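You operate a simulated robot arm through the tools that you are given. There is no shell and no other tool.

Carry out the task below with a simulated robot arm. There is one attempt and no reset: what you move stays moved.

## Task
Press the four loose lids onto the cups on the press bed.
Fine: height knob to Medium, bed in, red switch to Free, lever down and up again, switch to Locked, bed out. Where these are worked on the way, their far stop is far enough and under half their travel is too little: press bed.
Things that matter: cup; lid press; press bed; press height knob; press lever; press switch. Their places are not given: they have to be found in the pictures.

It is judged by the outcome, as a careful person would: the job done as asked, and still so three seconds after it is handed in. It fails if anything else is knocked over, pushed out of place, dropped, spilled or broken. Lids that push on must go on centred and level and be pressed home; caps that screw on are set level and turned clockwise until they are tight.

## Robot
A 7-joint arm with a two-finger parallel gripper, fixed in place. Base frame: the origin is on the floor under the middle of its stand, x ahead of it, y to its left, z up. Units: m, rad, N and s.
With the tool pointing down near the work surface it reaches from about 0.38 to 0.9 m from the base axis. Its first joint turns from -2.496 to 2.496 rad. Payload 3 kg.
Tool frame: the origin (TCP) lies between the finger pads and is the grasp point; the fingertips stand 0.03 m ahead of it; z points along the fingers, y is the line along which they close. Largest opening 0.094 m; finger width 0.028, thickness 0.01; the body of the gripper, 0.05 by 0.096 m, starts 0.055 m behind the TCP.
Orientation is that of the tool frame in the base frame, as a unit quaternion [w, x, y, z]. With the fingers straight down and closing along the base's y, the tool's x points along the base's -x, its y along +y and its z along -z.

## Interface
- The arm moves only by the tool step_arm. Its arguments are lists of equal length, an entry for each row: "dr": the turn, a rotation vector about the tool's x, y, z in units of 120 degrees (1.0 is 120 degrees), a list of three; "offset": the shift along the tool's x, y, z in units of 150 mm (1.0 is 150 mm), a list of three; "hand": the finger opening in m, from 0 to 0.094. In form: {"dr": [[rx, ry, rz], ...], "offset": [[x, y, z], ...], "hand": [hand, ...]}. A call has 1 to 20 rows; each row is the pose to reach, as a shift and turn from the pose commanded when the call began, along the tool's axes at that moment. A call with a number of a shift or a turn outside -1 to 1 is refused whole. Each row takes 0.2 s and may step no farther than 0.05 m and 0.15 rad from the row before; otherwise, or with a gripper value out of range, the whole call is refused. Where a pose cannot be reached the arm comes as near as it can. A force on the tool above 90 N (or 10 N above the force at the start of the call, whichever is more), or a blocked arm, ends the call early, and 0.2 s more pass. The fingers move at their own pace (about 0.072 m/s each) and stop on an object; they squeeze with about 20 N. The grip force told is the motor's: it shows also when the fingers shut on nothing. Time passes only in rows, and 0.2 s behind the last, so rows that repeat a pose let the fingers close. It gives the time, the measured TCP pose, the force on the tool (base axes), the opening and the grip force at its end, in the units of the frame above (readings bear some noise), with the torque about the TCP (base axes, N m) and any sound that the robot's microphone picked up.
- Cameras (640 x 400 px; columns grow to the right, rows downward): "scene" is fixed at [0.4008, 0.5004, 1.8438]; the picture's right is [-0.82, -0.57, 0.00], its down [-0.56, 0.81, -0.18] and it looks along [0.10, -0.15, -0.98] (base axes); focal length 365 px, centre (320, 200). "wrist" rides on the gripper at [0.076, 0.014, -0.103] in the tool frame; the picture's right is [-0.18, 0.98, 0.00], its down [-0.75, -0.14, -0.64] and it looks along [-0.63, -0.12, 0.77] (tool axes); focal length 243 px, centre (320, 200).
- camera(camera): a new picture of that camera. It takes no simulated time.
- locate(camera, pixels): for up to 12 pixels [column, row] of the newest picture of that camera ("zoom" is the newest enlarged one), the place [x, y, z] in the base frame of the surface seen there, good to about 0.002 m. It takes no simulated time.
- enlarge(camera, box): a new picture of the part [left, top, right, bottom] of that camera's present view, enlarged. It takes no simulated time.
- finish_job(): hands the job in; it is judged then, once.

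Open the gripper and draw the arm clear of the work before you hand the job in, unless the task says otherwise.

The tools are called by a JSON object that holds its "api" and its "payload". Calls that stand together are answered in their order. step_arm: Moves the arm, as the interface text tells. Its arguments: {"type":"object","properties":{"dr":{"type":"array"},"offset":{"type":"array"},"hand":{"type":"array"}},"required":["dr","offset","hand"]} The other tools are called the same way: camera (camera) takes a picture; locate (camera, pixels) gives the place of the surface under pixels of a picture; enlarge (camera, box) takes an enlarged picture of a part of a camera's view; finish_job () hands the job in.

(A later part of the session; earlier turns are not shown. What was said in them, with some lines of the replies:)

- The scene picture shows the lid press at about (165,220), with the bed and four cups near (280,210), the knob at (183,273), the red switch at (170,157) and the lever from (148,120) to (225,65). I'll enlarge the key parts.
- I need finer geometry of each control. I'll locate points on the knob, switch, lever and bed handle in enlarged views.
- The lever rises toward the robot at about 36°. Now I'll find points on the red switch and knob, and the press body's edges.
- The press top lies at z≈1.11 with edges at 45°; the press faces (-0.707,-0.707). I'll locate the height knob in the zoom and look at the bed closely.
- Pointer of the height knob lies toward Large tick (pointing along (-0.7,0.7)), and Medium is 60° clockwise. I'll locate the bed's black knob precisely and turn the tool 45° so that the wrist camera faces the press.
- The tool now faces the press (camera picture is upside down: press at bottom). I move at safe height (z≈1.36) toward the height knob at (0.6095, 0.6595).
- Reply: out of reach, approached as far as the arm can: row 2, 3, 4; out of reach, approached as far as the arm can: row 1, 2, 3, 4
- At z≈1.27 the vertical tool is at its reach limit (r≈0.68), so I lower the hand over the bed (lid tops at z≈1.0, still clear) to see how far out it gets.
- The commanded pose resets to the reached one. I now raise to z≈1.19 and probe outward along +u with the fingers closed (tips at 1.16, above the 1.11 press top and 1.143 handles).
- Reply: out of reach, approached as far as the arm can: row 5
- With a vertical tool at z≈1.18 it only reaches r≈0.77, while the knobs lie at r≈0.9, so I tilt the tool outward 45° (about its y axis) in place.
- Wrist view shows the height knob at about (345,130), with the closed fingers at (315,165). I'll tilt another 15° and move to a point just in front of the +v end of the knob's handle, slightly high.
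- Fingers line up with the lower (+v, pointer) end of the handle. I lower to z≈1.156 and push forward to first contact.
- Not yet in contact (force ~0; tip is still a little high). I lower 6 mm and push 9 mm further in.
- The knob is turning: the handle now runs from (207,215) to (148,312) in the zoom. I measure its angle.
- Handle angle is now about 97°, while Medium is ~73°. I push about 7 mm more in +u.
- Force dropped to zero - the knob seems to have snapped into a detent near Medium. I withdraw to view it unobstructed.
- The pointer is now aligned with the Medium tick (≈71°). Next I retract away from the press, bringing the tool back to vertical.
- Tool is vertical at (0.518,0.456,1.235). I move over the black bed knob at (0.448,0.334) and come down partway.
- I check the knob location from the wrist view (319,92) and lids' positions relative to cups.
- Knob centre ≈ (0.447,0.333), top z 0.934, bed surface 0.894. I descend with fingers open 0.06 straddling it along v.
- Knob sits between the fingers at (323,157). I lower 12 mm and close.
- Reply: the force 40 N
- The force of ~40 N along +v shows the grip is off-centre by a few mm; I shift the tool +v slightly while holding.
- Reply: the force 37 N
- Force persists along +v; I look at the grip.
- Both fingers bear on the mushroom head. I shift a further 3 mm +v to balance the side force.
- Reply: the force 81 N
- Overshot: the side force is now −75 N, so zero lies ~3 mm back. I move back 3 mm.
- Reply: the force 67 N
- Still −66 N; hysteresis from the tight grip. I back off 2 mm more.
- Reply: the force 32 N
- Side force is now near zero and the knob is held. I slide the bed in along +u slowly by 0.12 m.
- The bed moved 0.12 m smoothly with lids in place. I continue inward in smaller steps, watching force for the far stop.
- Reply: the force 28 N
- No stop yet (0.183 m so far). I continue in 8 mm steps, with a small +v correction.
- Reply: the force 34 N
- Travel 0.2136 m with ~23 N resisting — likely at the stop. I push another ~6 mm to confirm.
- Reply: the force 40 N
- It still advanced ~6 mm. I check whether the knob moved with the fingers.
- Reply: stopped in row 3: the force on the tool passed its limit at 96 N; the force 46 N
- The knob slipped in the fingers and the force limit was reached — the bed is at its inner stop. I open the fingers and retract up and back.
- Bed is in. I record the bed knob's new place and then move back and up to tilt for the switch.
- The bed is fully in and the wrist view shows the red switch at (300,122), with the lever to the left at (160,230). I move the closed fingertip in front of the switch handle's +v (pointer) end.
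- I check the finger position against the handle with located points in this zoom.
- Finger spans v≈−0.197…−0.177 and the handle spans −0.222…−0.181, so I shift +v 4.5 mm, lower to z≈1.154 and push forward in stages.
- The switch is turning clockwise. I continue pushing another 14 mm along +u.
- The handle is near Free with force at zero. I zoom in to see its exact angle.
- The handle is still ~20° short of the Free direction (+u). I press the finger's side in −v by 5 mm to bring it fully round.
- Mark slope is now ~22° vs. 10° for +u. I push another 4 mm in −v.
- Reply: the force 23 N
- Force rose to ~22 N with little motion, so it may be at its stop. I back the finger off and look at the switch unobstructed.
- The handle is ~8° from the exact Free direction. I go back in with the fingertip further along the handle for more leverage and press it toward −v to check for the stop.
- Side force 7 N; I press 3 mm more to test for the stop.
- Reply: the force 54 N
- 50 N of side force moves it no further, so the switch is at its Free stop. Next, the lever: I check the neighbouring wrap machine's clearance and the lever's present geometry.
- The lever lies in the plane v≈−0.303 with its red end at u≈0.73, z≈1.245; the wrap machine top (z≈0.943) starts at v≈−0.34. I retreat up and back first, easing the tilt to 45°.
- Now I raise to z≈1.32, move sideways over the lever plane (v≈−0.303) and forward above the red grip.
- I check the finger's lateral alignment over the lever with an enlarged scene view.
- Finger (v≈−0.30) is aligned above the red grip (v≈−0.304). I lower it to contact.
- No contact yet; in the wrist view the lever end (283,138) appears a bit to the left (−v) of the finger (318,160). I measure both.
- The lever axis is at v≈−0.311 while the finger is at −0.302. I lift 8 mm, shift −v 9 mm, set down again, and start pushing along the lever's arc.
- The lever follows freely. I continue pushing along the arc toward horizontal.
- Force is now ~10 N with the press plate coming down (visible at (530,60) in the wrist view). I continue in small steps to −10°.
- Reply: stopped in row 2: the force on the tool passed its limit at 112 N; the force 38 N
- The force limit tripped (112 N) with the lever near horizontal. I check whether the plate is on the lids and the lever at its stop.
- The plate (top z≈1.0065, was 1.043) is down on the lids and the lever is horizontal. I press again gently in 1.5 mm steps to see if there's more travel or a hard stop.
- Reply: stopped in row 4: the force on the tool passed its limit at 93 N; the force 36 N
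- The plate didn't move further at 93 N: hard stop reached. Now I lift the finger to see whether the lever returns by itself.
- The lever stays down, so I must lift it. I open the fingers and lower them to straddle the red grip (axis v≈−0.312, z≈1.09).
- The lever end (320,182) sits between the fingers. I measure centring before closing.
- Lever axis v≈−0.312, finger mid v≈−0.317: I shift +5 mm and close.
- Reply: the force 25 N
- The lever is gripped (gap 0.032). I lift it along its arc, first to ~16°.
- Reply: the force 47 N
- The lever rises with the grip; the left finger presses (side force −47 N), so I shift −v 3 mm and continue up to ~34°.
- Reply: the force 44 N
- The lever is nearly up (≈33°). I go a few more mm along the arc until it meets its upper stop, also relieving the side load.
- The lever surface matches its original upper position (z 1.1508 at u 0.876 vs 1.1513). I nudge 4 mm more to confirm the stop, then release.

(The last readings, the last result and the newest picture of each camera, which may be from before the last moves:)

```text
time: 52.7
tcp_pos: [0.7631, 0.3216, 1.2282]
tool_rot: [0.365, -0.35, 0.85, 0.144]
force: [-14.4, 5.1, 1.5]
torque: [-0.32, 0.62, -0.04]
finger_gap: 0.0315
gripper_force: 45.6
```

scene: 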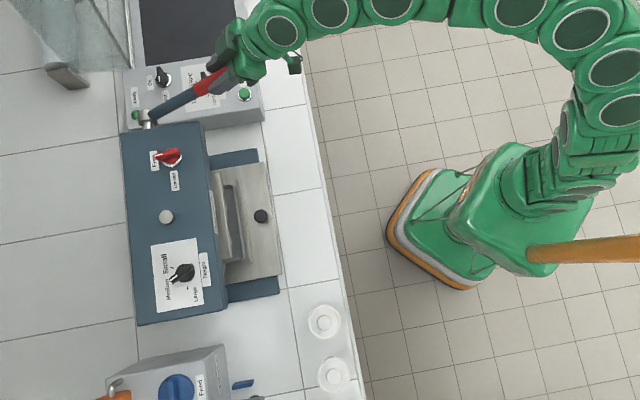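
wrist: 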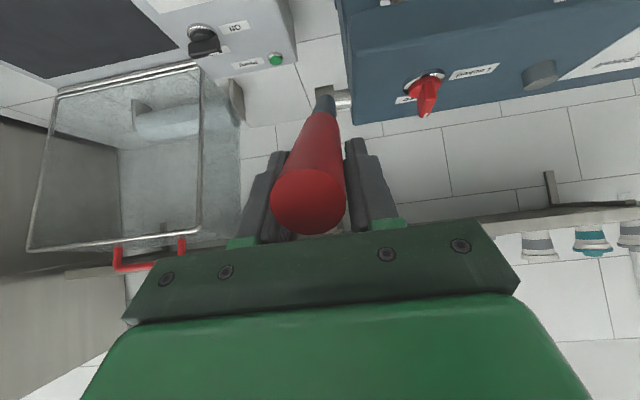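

Lever is up. I open the fingers and back out along the tool axis.

{"api": "step_arm", "payload": {"dr": [[0, 0, 0], [0, 0, 0], [0, 0, 0], [0, 0, 0], [0, 0, 0], [0, 0, 0]], "offset": [[0, 0, 0], [0, 0, 0], [0, 0, 0], [0, 0, -0.25], [0, 0, -0.5], [0, 0, -0.75]], "hand": [0.07, 0.07, 0.07, 0.07, 0.07, 0.07]}}

{"api": "camera", "payload": {"camera": "scene"}}

{"api": "enlarge", "payload": {"camera": "scene", "box": [110, 40, 270, 140]}}

{"api": "locate", "payload": {"camera": "zoom", "pixels": [[200, 285], [250, 250], [300, 220], [350, 190], [400, 155], [430, 130], [460, 110], [490, 95]]}}

```text
time: 54.1
tcp_pos: [0.7028, 0.2645, 1.3081]
tool_rot: [0.365, -0.35, 0.851, 0.144]
force: [0.4, -0.6, -1.1]
torque: [0.01, 0.02, 0.02]
finger_gap: 0.0701
gripper_force: 0.0
```

```text
taken
```

scene: 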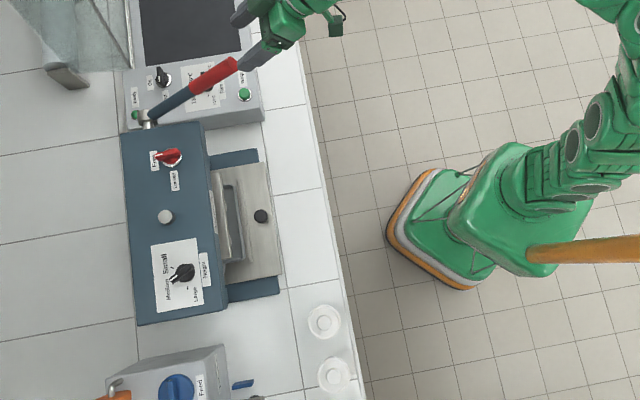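

```text
4.00 times, centred on (190, 90) of scene
```

zoom: 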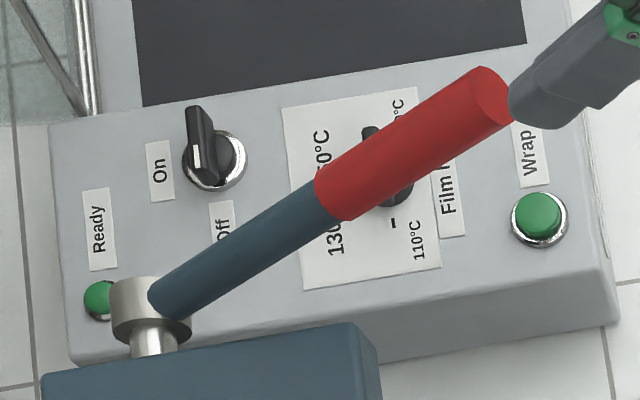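

```text
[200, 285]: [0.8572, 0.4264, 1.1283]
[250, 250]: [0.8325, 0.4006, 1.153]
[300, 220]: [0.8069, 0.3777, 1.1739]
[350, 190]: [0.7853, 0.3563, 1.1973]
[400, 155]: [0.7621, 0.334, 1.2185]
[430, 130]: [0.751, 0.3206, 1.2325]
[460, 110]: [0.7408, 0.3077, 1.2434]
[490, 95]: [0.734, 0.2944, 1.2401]
```

The lever looks back up; I compare with the original zoom to check whether it's fully at its upper position.

{"api": "enlarge", "payload": {"camera": "scene", "box": [120, 45, 250, 126]}}

{"api": "locate", "payload": {"camera": "zoom", "pixels": [[110, 370], [140, 385], [180, 340], [250, 290], [330, 235], [400, 190], [480, 130], [540, 90], [545, 60]]}}

```text
4.92 times, centred on (185, 86) of scene
```

zoom: 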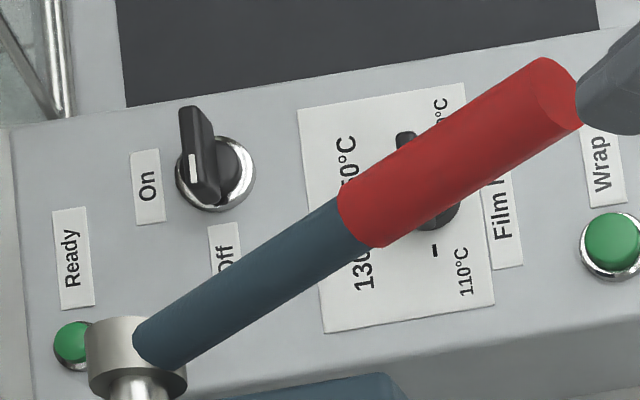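

```text
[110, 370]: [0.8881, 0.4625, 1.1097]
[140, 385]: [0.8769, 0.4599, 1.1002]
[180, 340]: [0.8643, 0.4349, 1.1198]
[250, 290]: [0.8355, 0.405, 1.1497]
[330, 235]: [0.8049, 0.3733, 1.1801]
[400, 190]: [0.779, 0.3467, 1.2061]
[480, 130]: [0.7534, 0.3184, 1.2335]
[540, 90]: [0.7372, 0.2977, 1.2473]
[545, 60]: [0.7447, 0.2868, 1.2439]
```

The lever is within ~1° of its original angle. I check the plate height at the same pixel as before (was z 1.0433).

{"api": "locate", "payload": {"camera": "scene", "pixels": [[220, 215], [218, 200], [222, 230], [170, 157], [183, 273]]}}

{"api": "enlarge", "payload": {"camera": "scene", "box": [190, 140, 310, 215]}}

```text
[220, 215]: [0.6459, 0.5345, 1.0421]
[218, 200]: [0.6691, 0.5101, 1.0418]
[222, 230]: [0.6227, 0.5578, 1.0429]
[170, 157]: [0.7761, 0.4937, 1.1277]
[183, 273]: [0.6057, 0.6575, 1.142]
```

```text
5.33 times, centred on (250, 178) of scene
```

zoom: 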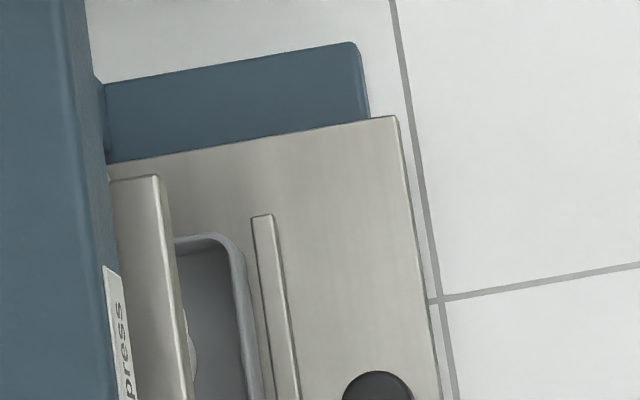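

The plate is at 1.042 (was 1.043): lever up. I check a visible sliver of a lid under the plate at (188,340) in this zoom.

{"api": "locate", "payload": {"camera": "zoom", "pixels": [[190, 345], [188, 330], [192, 360], [194, 375], [200, 300], [377, 385]]}}

{"api": "camera", "payload": {"camera": "wrist"}}

```text
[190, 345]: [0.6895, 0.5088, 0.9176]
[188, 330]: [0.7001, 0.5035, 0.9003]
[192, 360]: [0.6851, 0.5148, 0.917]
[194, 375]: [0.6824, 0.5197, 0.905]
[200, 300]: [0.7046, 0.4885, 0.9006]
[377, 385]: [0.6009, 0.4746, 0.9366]
```

```text
taken
```

wrist: 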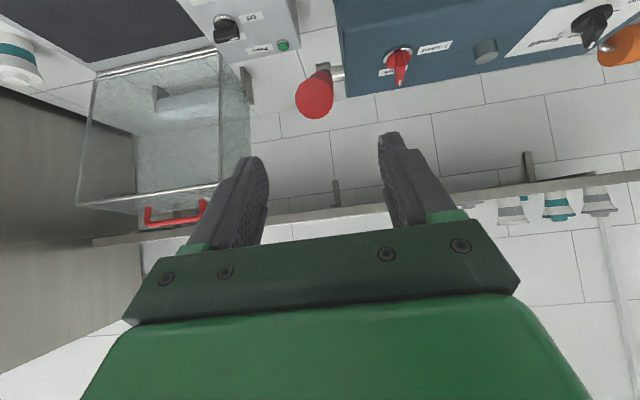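

That pixel only shows a cup side. I'll move to a viewpoint in front of the press so the wrist camera can look at the lids under the plate.

{"api": "step_arm", "payload": {"dr": [[0, 0, 0], [0, 0, 0], [0, 0, 0], [0, 0, 0], [0, 0, 0], [0, 0, 0]], "offset": [[0.183, 0, -0.194], [0.183, 0.267, -0.194], [0.183, 0.533, -0.194], [0.372, 0.8, -0.2], [0.609, 1.0, -0.16], [0.803, 1.0, 0.023]], "hand": [0.07, 0.07, 0.08, 0.094, 0.094, 0.094]}}

{"api": "camera", "payload": {"camera": "wrist"}}

```text
time: 55.5
tcp_pos: [0.5423, 0.3133, 1.2133]
tool_rot: [0.366, -0.35, 0.85, 0.144]
force: [0.0, -0.6, -1.2]
torque: [0.02, -0.01, -0.02]
finger_gap: 0.094
gripper_force: 0.0
```

```text
taken
```

wrist: 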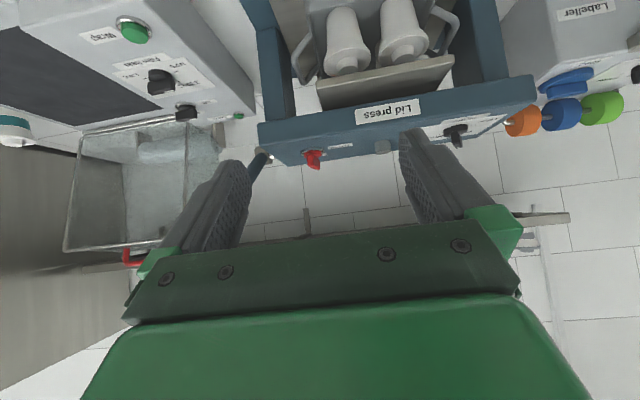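

Lids are visible at (345,60) and (405,50) under the plate. I zoom and measure their heights.

{"api": "enlarge", "payload": {"camera": "wrist", "box": [280, 0, 470, 120]}}

{"api": "locate", "payload": {"camera": "zoom", "pixels": [[215, 210], [215, 235], [215, 180], [215, 60], [420, 155], [420, 175], [420, 130], [400, 40], [250, 195], [455, 145], [350, 290], [200, 300]]}}

```text
3.33 times, centred on (375, 60) of wrist
```

zoom: 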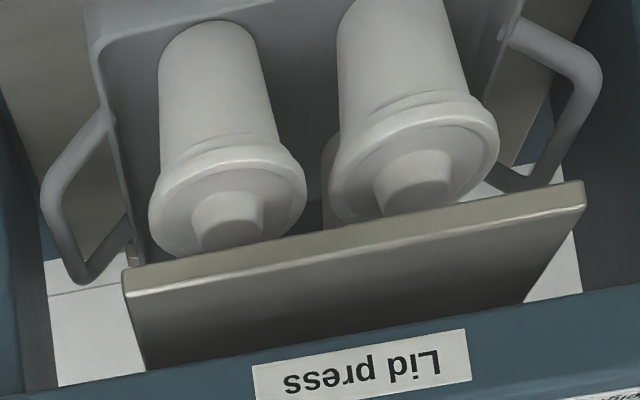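

```text
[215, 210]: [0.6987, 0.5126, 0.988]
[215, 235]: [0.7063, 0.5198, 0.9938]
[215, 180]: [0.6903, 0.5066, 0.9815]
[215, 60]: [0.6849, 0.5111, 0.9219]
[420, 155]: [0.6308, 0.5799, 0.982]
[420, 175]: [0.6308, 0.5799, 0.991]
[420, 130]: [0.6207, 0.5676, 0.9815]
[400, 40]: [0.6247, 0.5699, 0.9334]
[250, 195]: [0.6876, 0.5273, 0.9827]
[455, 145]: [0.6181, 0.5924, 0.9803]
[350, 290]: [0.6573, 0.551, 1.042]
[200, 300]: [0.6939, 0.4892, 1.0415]
```

Lid flats are now at z≈0.9817 (were ≈0.985) and tops ≈0.994 (were 0.999): they have been pressed down ~4–5 mm and look level. Next I head for the switch to turn it back to Locked.

{"api": "step_arm", "payload": {"dr": [[0, -0.028, 0], [0, -0.056, 0], [0, -0.084, 0], [0, -0.111, 0]], "offset": [[-0.124, -0.028, 0.18], [-0.248, -0.056, 0.361], [-0.373, -0.085, 0.541], [-0.497, -0.113, 0.722]], "hand": [0.06, 0.03, 0.0, 0.0]}}

```text
time: 56.5
tcp_pos: [0.6493, 0.3935, 1.1937]
tool_rot: [0.461, -0.331, 0.802, 0.184]
force: [0.6, 0.9, 0.1]
torque: [0.0, 0.0, 0.0]
finger_gap: 0.0
gripper_force: 19.8
```

Now I move to a hover in front of the switch's tail end on its +v side.

{"api": "step_arm", "payload": {"dr": [[0, 0, 0], [0, 0, 0], [0, 0, 0]], "offset": [[-0.072, 0, 0.209], [-0.144, 0, 0.418], [-0.2155, 0, 0.627]], "hand": [0.0, 0.0, 0.0]}}

{"api": "enlarge", "payload": {"camera": "scene", "box": [132, 110, 260, 190]}}

{"api": "locate", "payload": {"camera": "zoom", "pixels": [[115, 230], [150, 220], [180, 210], [205, 200], [240, 205], [245, 225], [250, 245], [255, 260]]}}

```text
time: 57.3
tcp_pos: [0.7196, 0.4604, 1.1765]
tool_rot: [0.462, -0.331, 0.803, 0.183]
force: [0.2, -0.6, 0.2]
torque: [0.0, -0.04, 0.0]
finger_gap: 0.0002
gripper_force: 19.6
```

```text
5.00 times, centred on (196, 150) of scene
```

zoom: 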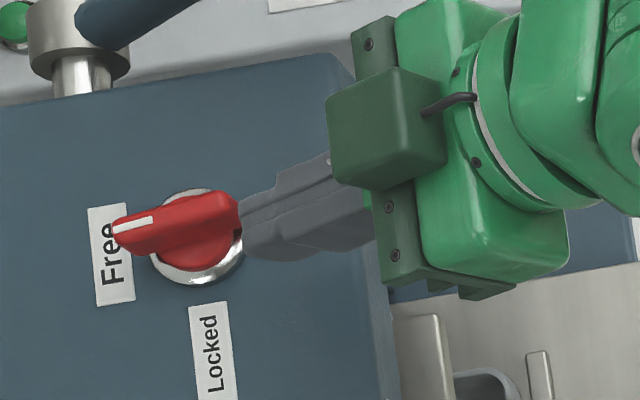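

```text
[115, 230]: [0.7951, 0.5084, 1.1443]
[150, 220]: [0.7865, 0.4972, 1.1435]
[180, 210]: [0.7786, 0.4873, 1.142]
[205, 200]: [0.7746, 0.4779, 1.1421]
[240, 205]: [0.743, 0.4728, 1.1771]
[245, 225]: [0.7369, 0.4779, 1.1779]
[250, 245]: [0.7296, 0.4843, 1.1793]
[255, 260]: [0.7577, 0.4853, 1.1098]
```

The finger (v≈−0.182) is on the +v side of the handle's tail. I lower, move in, and push the tail toward −v.

{"api": "step_arm", "payload": {"dr": [[0, 0, 0], [0, 0, 0], [0, 0, 0], [0, 0, 0], [0, 0, 0], [0, 0, 0], [0, 0, 0]], "offset": [[0.13, 0, 0.075], [0.038, 0, 0.234], [0.038, -0.03, 0.234], [0.038, -0.055, 0.234], [0.038, -0.08, 0.234], [0.038, -0.107, 0.234], [0.038, -0.107, 0.234]], "hand": [0.0, 0.0, 0.0, 0.0, 0.0, 0.0, 0.0]}}

{"api": "enlarge", "payload": {"camera": "scene", "box": [132, 110, 260, 190]}}

```text
time: 58.9
tcp_pos: [0.7488, 0.4697, 1.1546]
tool_rot: [0.463, -0.33, 0.802, 0.184]
force: [-3.4, -2.4, 1.8]
torque: [-0.04, 0.06, -0.02]
finger_gap: 0.0
gripper_force: 19.8
```

```text
5.00 times, centred on (196, 150) of scene
```

zoom: 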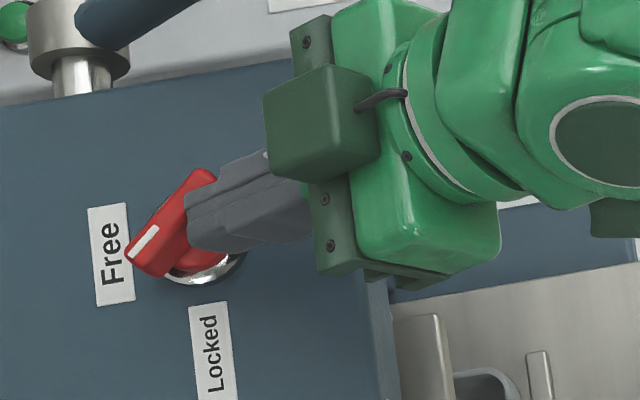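

The switch is turning back (~45° so far). I continue −v by 9 mm more.

{"api": "step_arm", "payload": {"dr": [[0, 0, 0], [0, 0, 0], [0, 0, 0], [0, 0, 0]], "offset": [[0, -0.02, 0], [0, -0.04, 0], [0, -0.06, 0], [0, -0.06, 0]], "hand": [0.0, 0.0, 0.0, 0.0]}}

{"api": "enlarge", "payload": {"camera": "scene", "box": [132, 110, 260, 190]}}

```text
time: 59.9
tcp_pos: [0.7556, 0.4635, 1.1534]
tool_rot: [0.462, -0.331, 0.802, 0.183]
force: [-1.5, 0.2, 2.0]
torque: [0.0, -0.07, 0.03]
finger_gap: 0.0
gripper_force: 20.5
```

```text
5.00 times, centred on (196, 150) of scene
```

zoom: 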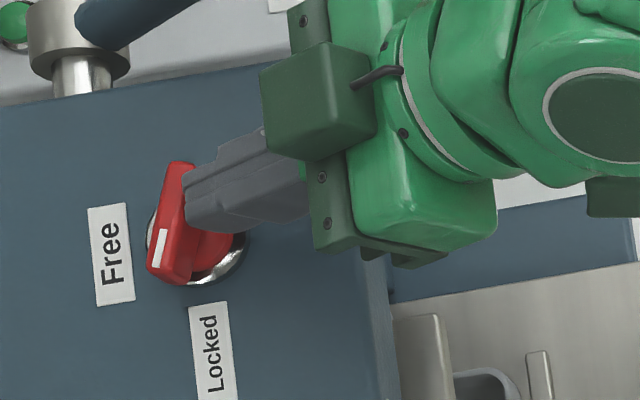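

About 20° remains. I now push the tail in +u by 6 mm.

{"api": "step_arm", "payload": {"dr": [[0, 0, 0], [0, 0, 0], [0, 0, 0], [0, 0, 0]], "offset": [[-0.0067, -0.01, 0.0115], [-0.0133, -0.01, 0.023], [-0.02, -0.01, 0.0346], [-0.02, -0.01, 0.0346]], "hand": [0.0, 0.0, 0.0, 0.0]}}

{"api": "enlarge", "payload": {"camera": "scene", "box": [140, 130, 204, 170]}}

```text
time: 60.9
tcp_pos: [0.7605, 0.464, 1.1541]
tool_rot: [0.462, -0.329, 0.803, 0.183]
force: [-47.2, -62.4, 4.9]
torque: [-0.72, 0.26, 0.01]
finger_gap: 0.0
gripper_force: 19.9
```

```text
10.00 times, centred on (172, 150) of scene
```

zoom: 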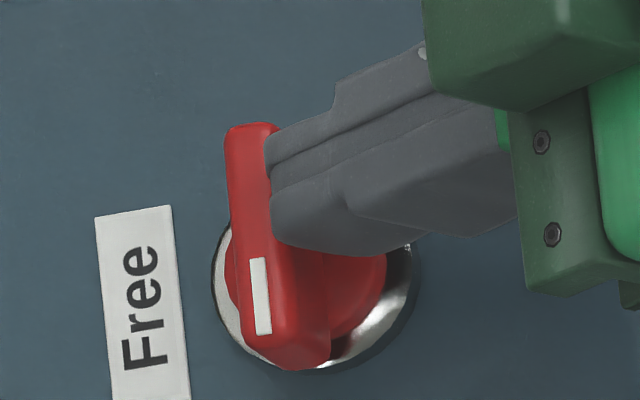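

The switch is back exactly at its original Locked position (mark at (260,295)), firmly on the stop. I retract the finger.

{"api": "step_arm", "payload": {"dr": [[0, 0, 0], [0, 0, 0], [0, 0, 0], [0, 0, 0]], "offset": [[0.033, 0, -0.058], [0.133, 0, -0.231], [0.233, 0, -0.404], [0.2, 0, -0.65]], "hand": [0.0, 0.0, 0.0, 0.0]}}

{"api": "enlarge", "payload": {"camera": "scene", "box": [110, 40, 370, 202]}}

```text
time: 61.9
tcp_pos: [0.6913, 0.3953, 1.1763]
tool_rot: [0.462, -0.33, 0.802, 0.183]
force: [-0.7, -0.1, 0.4]
torque: [0.01, 0.02, -0.01]
finger_gap: 0.0002
gripper_force: 19.9
```

```text
2.46 times, centred on (240, 121) of scene
```

zoom: 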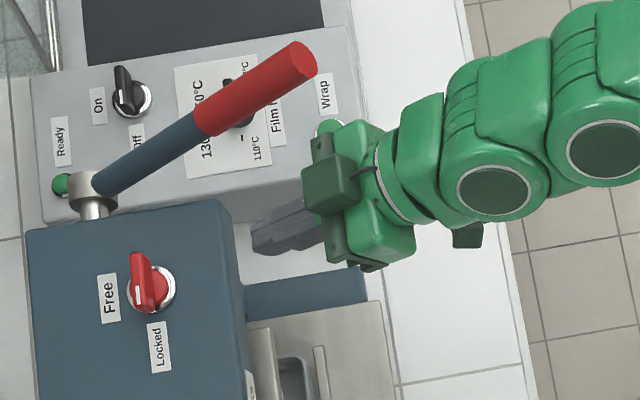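

Switch is at Locked and the lever is up. Next I bring the tool back to vertical in front of the press and locate the bed knob.

{"api": "step_arm", "payload": {"dr": [[0, 0.0625, 0], [0, 0.125, 0], [0, 0.1875, 0], [0, 0.25, 0], [0, 0.3125, 0], [0, 0.375, 0], [0, 0.4375, 0], [0, 0.5, 0]], "offset": [[0.1, 0.02, -0.12], [0.2, 0.1, -0.25], [0.25, 0.25, -0.28], [0.3, 0.4, -0.3], [0.35, 0.55, -0.304], [0.407, 0.7, -0.304], [0.407, 0.8, -0.304], [0.407, 0.867, -0.304]], "hand": [0.0, 0.0, 0.0, 0.0, 0.03, 0.06, 0.06, 0.06]}}

{"api": "camera", "payload": {"camera": "wrist"}}

{"api": "camera", "payload": {"camera": "scene"}}

```text
time: 63.7
tcp_pos: [0.5488, 0.4411, 1.1453]
tool_rot: [-0.001, -0.378, 0.926, -0.006]
force: [0.3, -1.3, -0.1]
torque: [-0.01, 0.02, 0.0]
finger_gap: 0.0602
gripper_force: 0.2
```

```text
taken
```

wrist: 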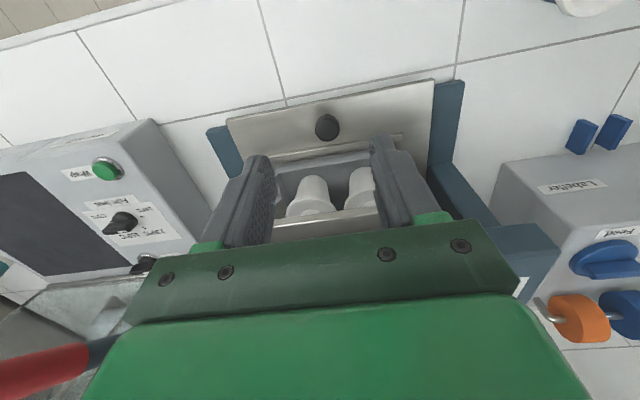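

```text
taken
```

scene: 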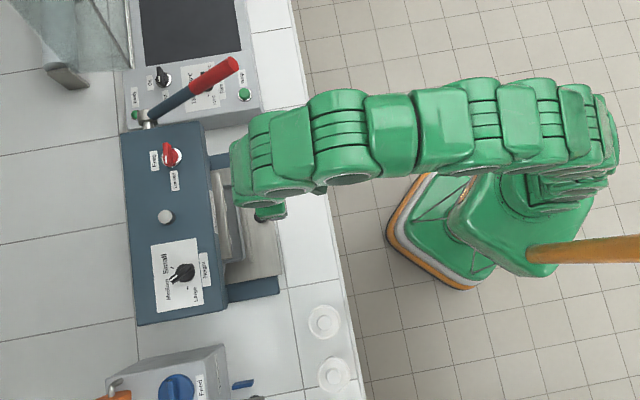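

The bed knob shows at (327,127) in the wrist view; I locate it precisely.

{"api": "enlarge", "payload": {"camera": "wrist", "box": [280, 80, 376, 140]}}

{"api": "locate", "payload": {"camera": "wrist", "pixels": [[327, 128], [317, 129], [337, 127], [327, 136], [327, 120]]}}

```text
6.67 times, centred on (328, 110) of wrist
```

zoom: 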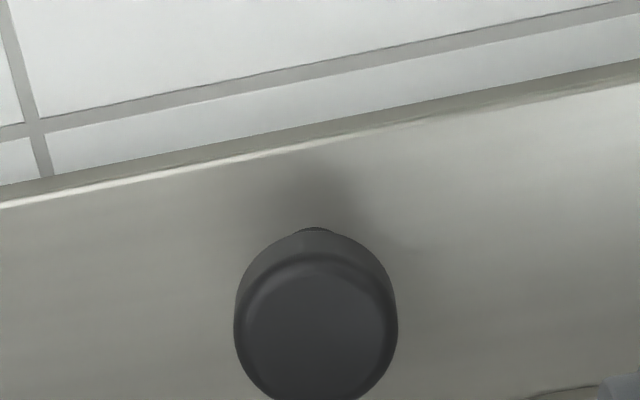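

```text
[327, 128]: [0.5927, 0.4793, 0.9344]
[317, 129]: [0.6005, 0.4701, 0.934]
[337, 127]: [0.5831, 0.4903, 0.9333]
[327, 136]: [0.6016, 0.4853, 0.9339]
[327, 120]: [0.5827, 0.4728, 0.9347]
```

Knob centre ≈ (0.594,0.4805). I move over it and descend with fingers open 0.06.

{"api": "step_arm", "payload": {"dr": [[0, 0, 0], [0, 0, 0], [0, 0, 0], [0, 0, 0], [0, 0, 0]], "offset": [[-0.2, -0.012, 0.1], [-0.401, -0.025, 0.25], [-0.401, -0.025, 0.5], [-0.401, -0.025, 0.75], [-0.401, -0.025, 1.0]], "hand": [0.06, 0.06, 0.06, 0.06, 0.06]}}

{"api": "camera", "payload": {"camera": "wrist"}}

{"api": "locate", "payload": {"camera": "wrist", "pixels": [[320, 150], [320, 160], [320, 140], [305, 150], [335, 150]]}}

```text
time: 64.9
tcp_pos: [0.593, 0.4772, 0.9938]
tool_rot: [0.0, -0.377, 0.926, -0.006]
force: [0.3, 0.4, 0.1]
torque: [0.03, -0.02, -0.01]
finger_gap: 0.06
gripper_force: 0.0
```

```text
taken
```

wrist: 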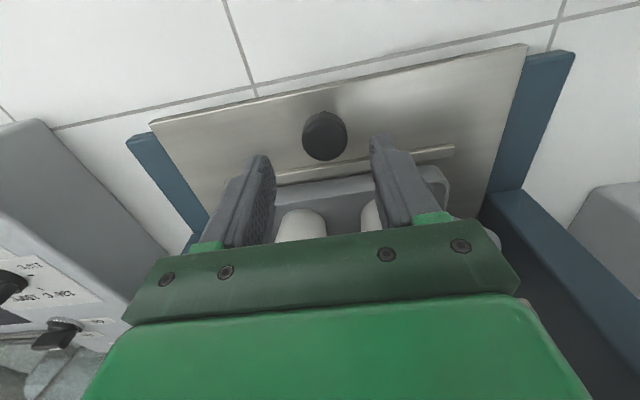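

```text
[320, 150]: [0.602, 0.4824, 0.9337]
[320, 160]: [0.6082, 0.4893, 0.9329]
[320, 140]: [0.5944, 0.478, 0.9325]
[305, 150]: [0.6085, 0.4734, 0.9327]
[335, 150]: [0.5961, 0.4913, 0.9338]
```

TCP is within ~2 mm of the knob centre. I lower to z≈0.937, correct +2 mm in v, and close.

{"api": "step_arm", "payload": {"dr": [[0, 0, 0], [0, 0, 0], [0, 0, 0], [0, 0, 0], [0, 0, 0], [0, 0, 0]], "offset": [[-0.008, 0.014, 0.19], [-0.008, 0.014, 0.375], [-0.008, 0.014, 0.375], [-0.008, 0.014, 0.375], [-0.008, 0.014, 0.375], [-0.008, 0.014, 0.375]], "hand": [0.06, 0.06, 0.04, 0.02, 0.01, 0.01]}}

```text
time: 66.3
tcp_pos: [0.5939, 0.4801, 0.9367]
tool_rot: [-0.001, -0.379, 0.925, -0.005]
force: [-30.8, 29.2, -2.6]
torque: [0.48, 0.63, 0.01]
finger_gap: 0.0334
gripper_force: 44.7
```

Knob gripped with 42 N side load; I relieve it with +1.5 mm in v and pull the bed out along −u.

{"api": "step_arm", "payload": {"dr": [[0, 0, 0], [0, 0, 0], [0, 0, 0], [0, 0, 0], [0, 0, 0], [0, 0, 0], [0, 0, 0], [0, 0, 0], [0, 0, 0]], "offset": [[0, 0.01, 0], [0.04, 0.011, 0], [0.1, 0.011, 0], [0.2, 0.011, 0], [0.32, 0.011, 0], [0.45, 0.011, 0], [0.6, 0.011, 0], [0.72, 0.011, 0], [0.8, 0.011, 0]], "hand": [0.01, 0.01, 0.01, 0.01, 0.01, 0.01, 0.01, 0.01, 0.01]}}

{"api": "camera", "payload": {"camera": "wrist"}}

{"api": "camera", "payload": {"camera": "scene"}}

```text
time: 68.3
tcp_pos: [0.5078, 0.3946, 0.9397]
tool_rot: [-0.001, -0.378, 0.926, -0.006]
force: [10.6, -8.3, 5.8]
torque: [-0.16, -0.1, -0.27]
finger_gap: 0.0334
gripper_force: 45.5
```

```text
taken
```

wrist: 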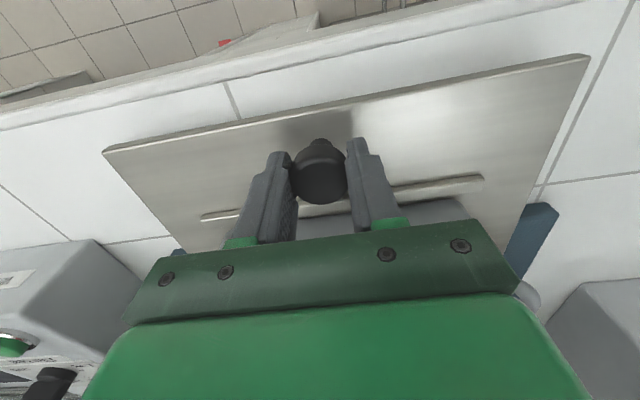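

```text
taken
```

scene: 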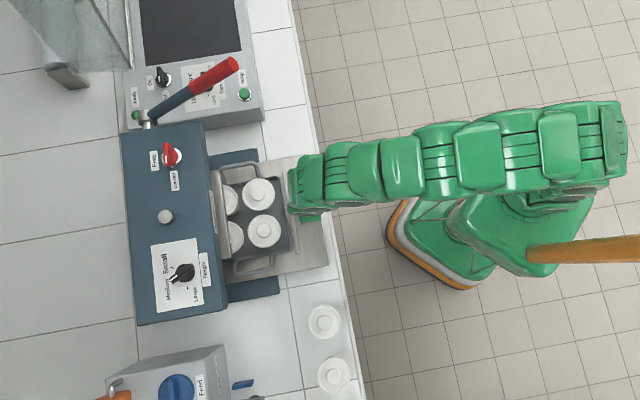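

The bed slides out with the lids on. I continue the remaining ~0.085 m, slowing near the outer stop.

{"api": "step_arm", "payload": {"dr": [[0, 0, 0], [0, 0, 0], [0, 0, 0], [0, 0, 0], [0, 0, 0], [0, 0, 0], [0, 0, 0]], "offset": [[0.06, -0.001, 0], [0.16, -0.002, 0], [0.28, -0.003, 0], [0.4, -0.003, 0], [0.48, -0.003, 0], [0.54, -0.003, 0], [0.56, -0.003, 0]], "hand": [0.01, 0.01, 0.01, 0.01, 0.01, 0.01, 0.01]}}

{"api": "step_arm", "payload": {"dr": [[0, 0, 0], [0, 0, 0]], "offset": [[0.015, 0, 0], [0.03, 0, 0]], "hand": [0.01, 0.01]}}

{"api": "camera", "payload": {"camera": "wrist"}}

```text
time: 69.9
tcp_pos: [0.4492, 0.336, 0.9396]
tool_rot: [-0.002, -0.379, 0.926, -0.007]
force: [53.2, -49.6, -27.2]
torque: [-0.56, -1.05, -0.06]
finger_gap: 0.0338
gripper_force: 44.8
```

```text
time: 70.5
tcp_pos: [0.4457, 0.3322, 0.9414]
tool_rot: [-0.001, -0.379, 0.925, -0.007]
force: [46.5, -41.8, -27.1]
torque: [-0.63, -0.78, -0.07]
finger_gap: 0.0335
gripper_force: 44.8
```

```text
taken
```

wrist: 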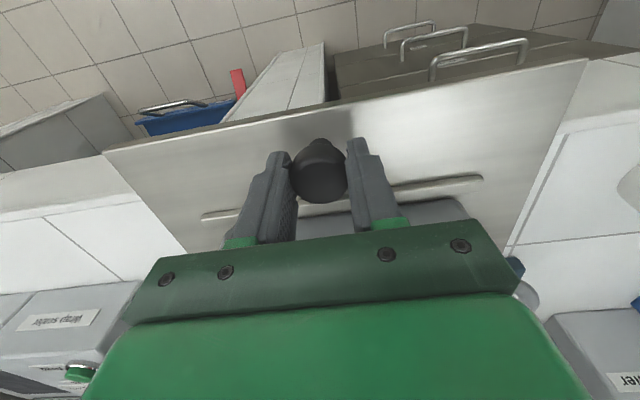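

Side load −62 N and little pull resistance; I relieve sideways −2 mm and pull a few mm more to find the outer stop.

{"api": "step_arm", "payload": {"dr": [[0, 0, 0], [0, 0, 0], [0, 0, 0], [0, 0, 0]], "offset": [[0, -0.015, 0.01], [0.02, -0.017, 0.01], [0.04, -0.017, 0.01], [0.04, -0.017, 0.01]], "hand": [0.01, 0.01, 0.01, 0.01]}}

{"api": "camera", "payload": {"camera": "wrist"}}

{"api": "enlarge", "payload": {"camera": "scene", "box": [225, 145, 369, 235]}}

```text
time: 71.5
tcp_pos: [0.4419, 0.3298, 0.9388]
tool_rot: [-0.001, -0.377, 0.926, -0.005]
force: [-0.4, 21.8, 10.6]
torque: [0.46, 0.19, 0.11]
finger_gap: 0.0335
gripper_force: 44.8
```

```text
taken
```

wrist: 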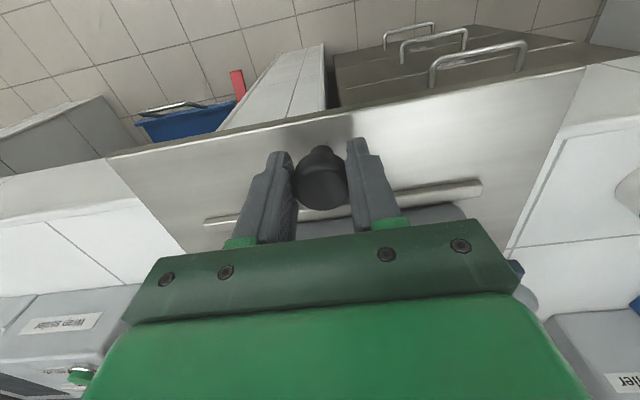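

```text
4.44 times, centred on (297, 190) of scene
```

zoom: 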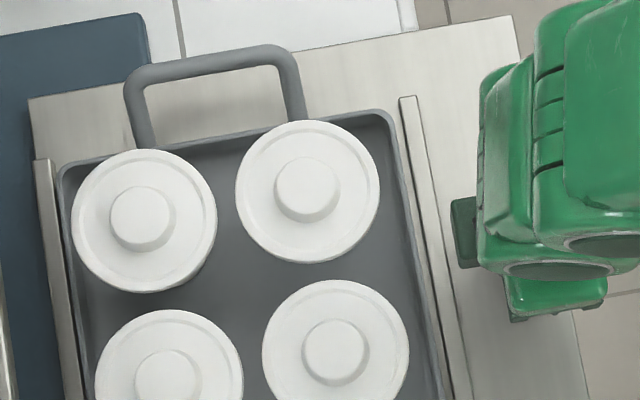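

The bed is exactly at its original out position (rail at (410,97) same as at the start). I release, retract, and then inspect the lids.

{"api": "step_arm", "payload": {"dr": [[0, 0, 0], [0, 0, 0], [0, 0, 0], [0, 0, 0], [0, 0, 0], [0, 0, 0], [0, 0, 0]], "offset": [[0, 0, 0], [0, 0, 0], [0, 0, -0.1], [0, 0, -0.33], [0, 0, -0.6], [0.1, 0, -0.8], [0.2, 0, -1.0]], "hand": [0.06, 0.06, 0.06, 0.06, 0.06, 0.06, 0.06]}}

{"api": "step_arm", "payload": {"dr": [[0, 0, 0], [0, 0, 0], [0, 0, 0], [0, 0, 0]], "offset": [[0.2, 0, -0.25], [0.4, 0, -0.5], [0.4, 0, -0.75], [0.4, 0, -1.0]], "hand": [0.06, 0.06, 0.06, 0.06]}}

{"api": "camera", "payload": {"camera": "scene"}}

{"api": "camera", "payload": {"camera": "wrist"}}

{"api": "locate", "payload": {"camera": "scene", "pixels": [[258, 191], [295, 185], [263, 230], [299, 223], [341, 202], [220, 215], [245, 203], [282, 198], [250, 240], [286, 235], [225, 65], [170, 155]]}}

```text
time: 73.1
tcp_pos: [0.4186, 0.3083, 1.0888]
tool_rot: [-0.002, -0.378, 0.926, -0.006]
force: [0.0, 0.0, -0.5]
torque: [0.0, 0.0, 0.01]
finger_gap: 0.0599
gripper_force: 0.0
```

```text
time: 74.1
tcp_pos: [0.3779, 0.2691, 1.2391]
tool_rot: [-0.003, -0.377, 0.926, -0.005]
force: [0.0, -0.3, 0.0]
torque: [-0.01, 0.01, 0.0]
finger_gap: 0.06
gripper_force: 0.0
```

```text
taken
```

scene: 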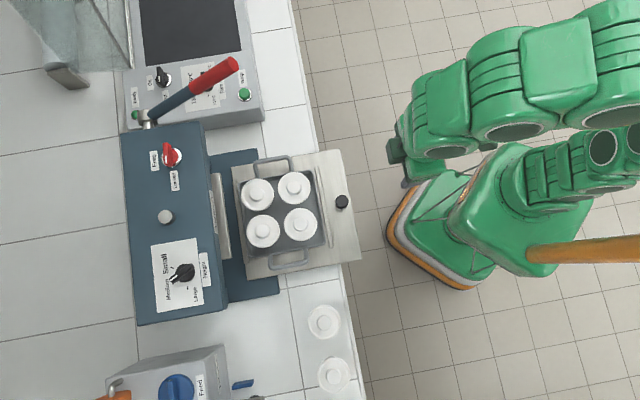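

```text
taken
```

wrist: 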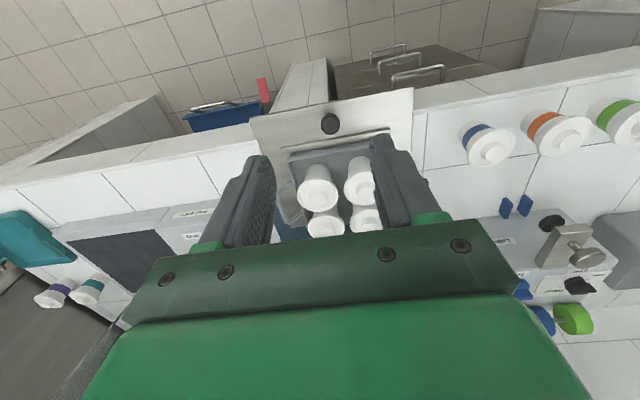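

```text
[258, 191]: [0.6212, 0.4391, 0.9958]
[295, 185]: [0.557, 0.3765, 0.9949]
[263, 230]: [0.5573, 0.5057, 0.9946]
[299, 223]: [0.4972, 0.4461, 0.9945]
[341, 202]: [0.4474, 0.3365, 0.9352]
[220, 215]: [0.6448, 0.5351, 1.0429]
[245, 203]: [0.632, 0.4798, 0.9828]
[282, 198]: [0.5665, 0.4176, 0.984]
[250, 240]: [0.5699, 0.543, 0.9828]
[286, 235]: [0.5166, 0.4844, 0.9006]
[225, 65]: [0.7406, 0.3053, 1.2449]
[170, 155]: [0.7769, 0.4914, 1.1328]
```

Lid tops are now at 0.9945–0.9958 (were 0.998–0.999), uniform to ~1 mm. I look closer at their seating.

{"api": "enlarge", "payload": {"camera": "wrist", "box": [280, 130, 400, 245]}}

{"api": "enlarge", "payload": {"camera": "scene", "box": [231, 160, 331, 260]}}

{"api": "locate", "payload": {"camera": "zoom", "pixels": [[160, 195], [110, 195], [210, 195], [400, 160], [350, 160], [455, 155], [200, 440], [150, 440], [430, 400], [380, 400], [480, 400], [430, 350]]}}

```text
3.48 times, centred on (340, 188) of wrist
```

zoom: 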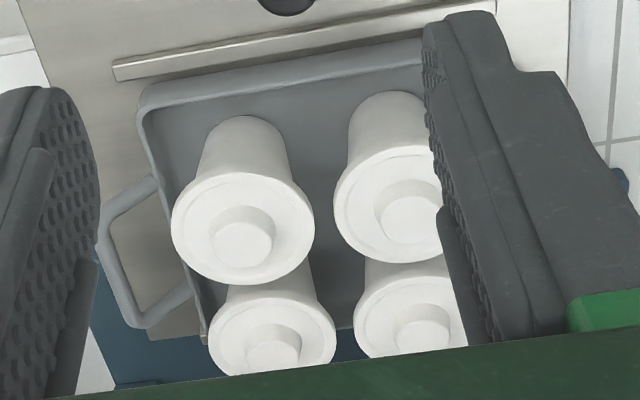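

```text
4.00 times, centred on (281, 210) of scene
```

zoom: 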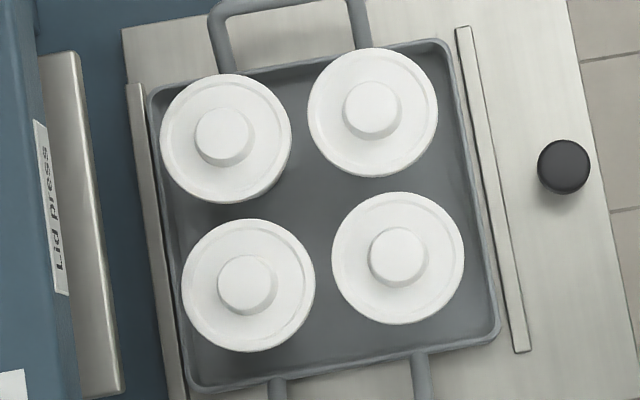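

```text
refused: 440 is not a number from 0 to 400
```

Lids look centred and level. To confirm they're pressed home I tilt the hand for a lower, side-on look at the cups.

{"api": "step_arm", "payload": {"dr": [[0, -0.065, 0], [0, -0.13, 0], [0, -0.195, 0], [0, -0.26, 0], [0, -0.32, 0], [0, -0.375, 0]], "offset": [[0, 0, 0.13], [0, 0, 0.26], [0, 0, 0.4], [0, 0, 0.53], [0, 0, 0.66], [0, 0, 0.8]], "hand": [0.07, 0.08, 0.094, 0.094, 0.094, 0.094]}}

{"api": "camera", "payload": {"camera": "wrist"}}

{"api": "enlarge", "payload": {"camera": "wrist", "box": [230, 40, 430, 165]}}

```text
time: 75.5
tcp_pos: [0.3913, 0.2774, 1.1425]
tool_rot: [0.354, -0.351, 0.856, 0.137]
force: [0.6, 0.5, -0.2]
torque: [0.0, 0.01, 0.01]
finger_gap: 0.0938
gripper_force: 0.1
out of reach, approached as far as the arm can: row 6
```

```text
taken
```

wrist: 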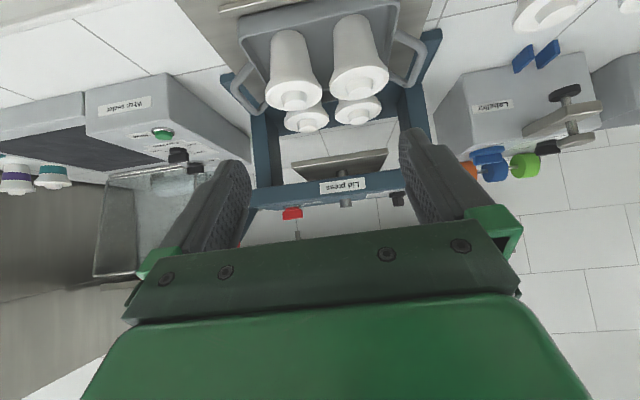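

```text
3.20 times, centred on (330, 102) of wrist
```

zoom: 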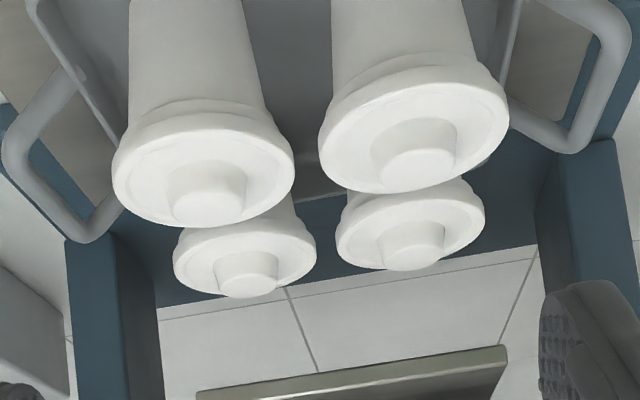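

All four lids sit snug and level with no visible gap. I draw the arm up and clear with the gripper open.

{"api": "step_arm", "payload": {"dr": [[0, 0.065, 0], [0, 0.13, 0], [0, 0.195, 0], [0, 0.26, 0], [0, 0.32, 0], [0, 0.375, 0]], "offset": [[-0.12, 0, -0.12], [-0.24, 0, -0.24], [-0.36, 0, -0.36], [-0.48, 0, -0.48], [-0.6, 0, -0.6], [-0.707, 0, -0.707]], "hand": [0.094, 0.094, 0.094, 0.094, 0.094, 0.094]}}

{"api": "camera", "payload": {"camera": "scene"}}

{"api": "enlarge", "payload": {"camera": "scene", "box": [110, 40, 370, 202]}}

{"api": "enlarge", "payload": {"camera": "scene", "box": [110, 200, 370, 362]}}

```text
time: 76.9
tcp_pos: [0.3943, 0.2784, 1.2933]
tool_rot: [-0.002, -0.377, 0.926, -0.006]
force: [0.7, -1.0, -0.4]
torque: [0.02, 0.06, -0.01]
finger_gap: 0.0939
gripper_force: 0.1
```

```text
taken
```

scene: 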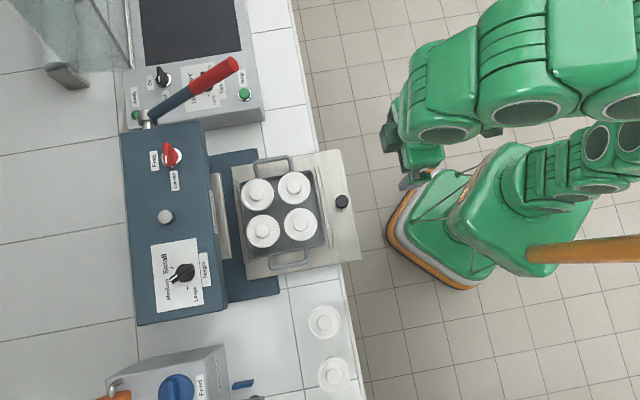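

```text
2.46 times, centred on (240, 121) of scene
```

zoom: 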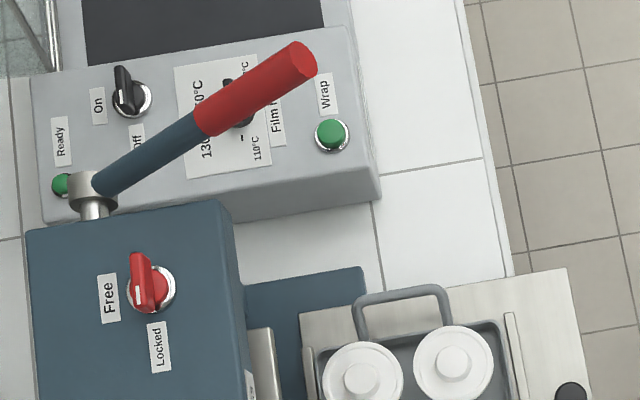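

```text
2.46 times, centred on (240, 281) of scene
```

zoom: 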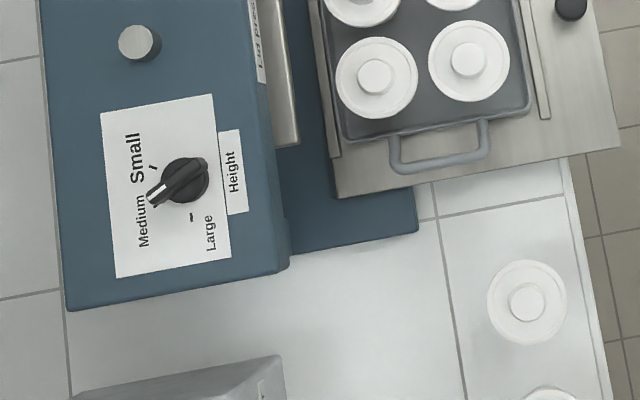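

Everything matches the wanted end state: knob at Medium, switch Locked, lever up, bed out, four lids pressed and level, arm clear with the gripper open. I hand the job in.

{"api": "finish_job", "payload": {}}

```text
The job is handed in.
```

I pressed all four lids onto their cups and handed the job in. I haven't seen the judge's result.

- **Lids:** the lid tops dropped about 3–4 mm, from roughly 0.9985 m to 0.995 m. They look centred and level, with no gap showing from the side.
- **Press stroke:** I pushed the lever down until it met a hard stop at about 112 N, with the press plate down on the lids. I took this as pressed home; the pictures can't show a seated lid for comparison.
- **Lever:** it is back up, but sits about 1–2° below its starting angle. The press plate is back at its original height to within the measurement error.
- **Other controls:** the height knob is on Medium, the red switch is back at its Locked stop, and the bed is out at its starting position. On the way in, the bed reached its inner stop.
- **Surroundings:** nothing else on the bench looks moved in the last pictures. The arm is clear of the work with the gripper open.
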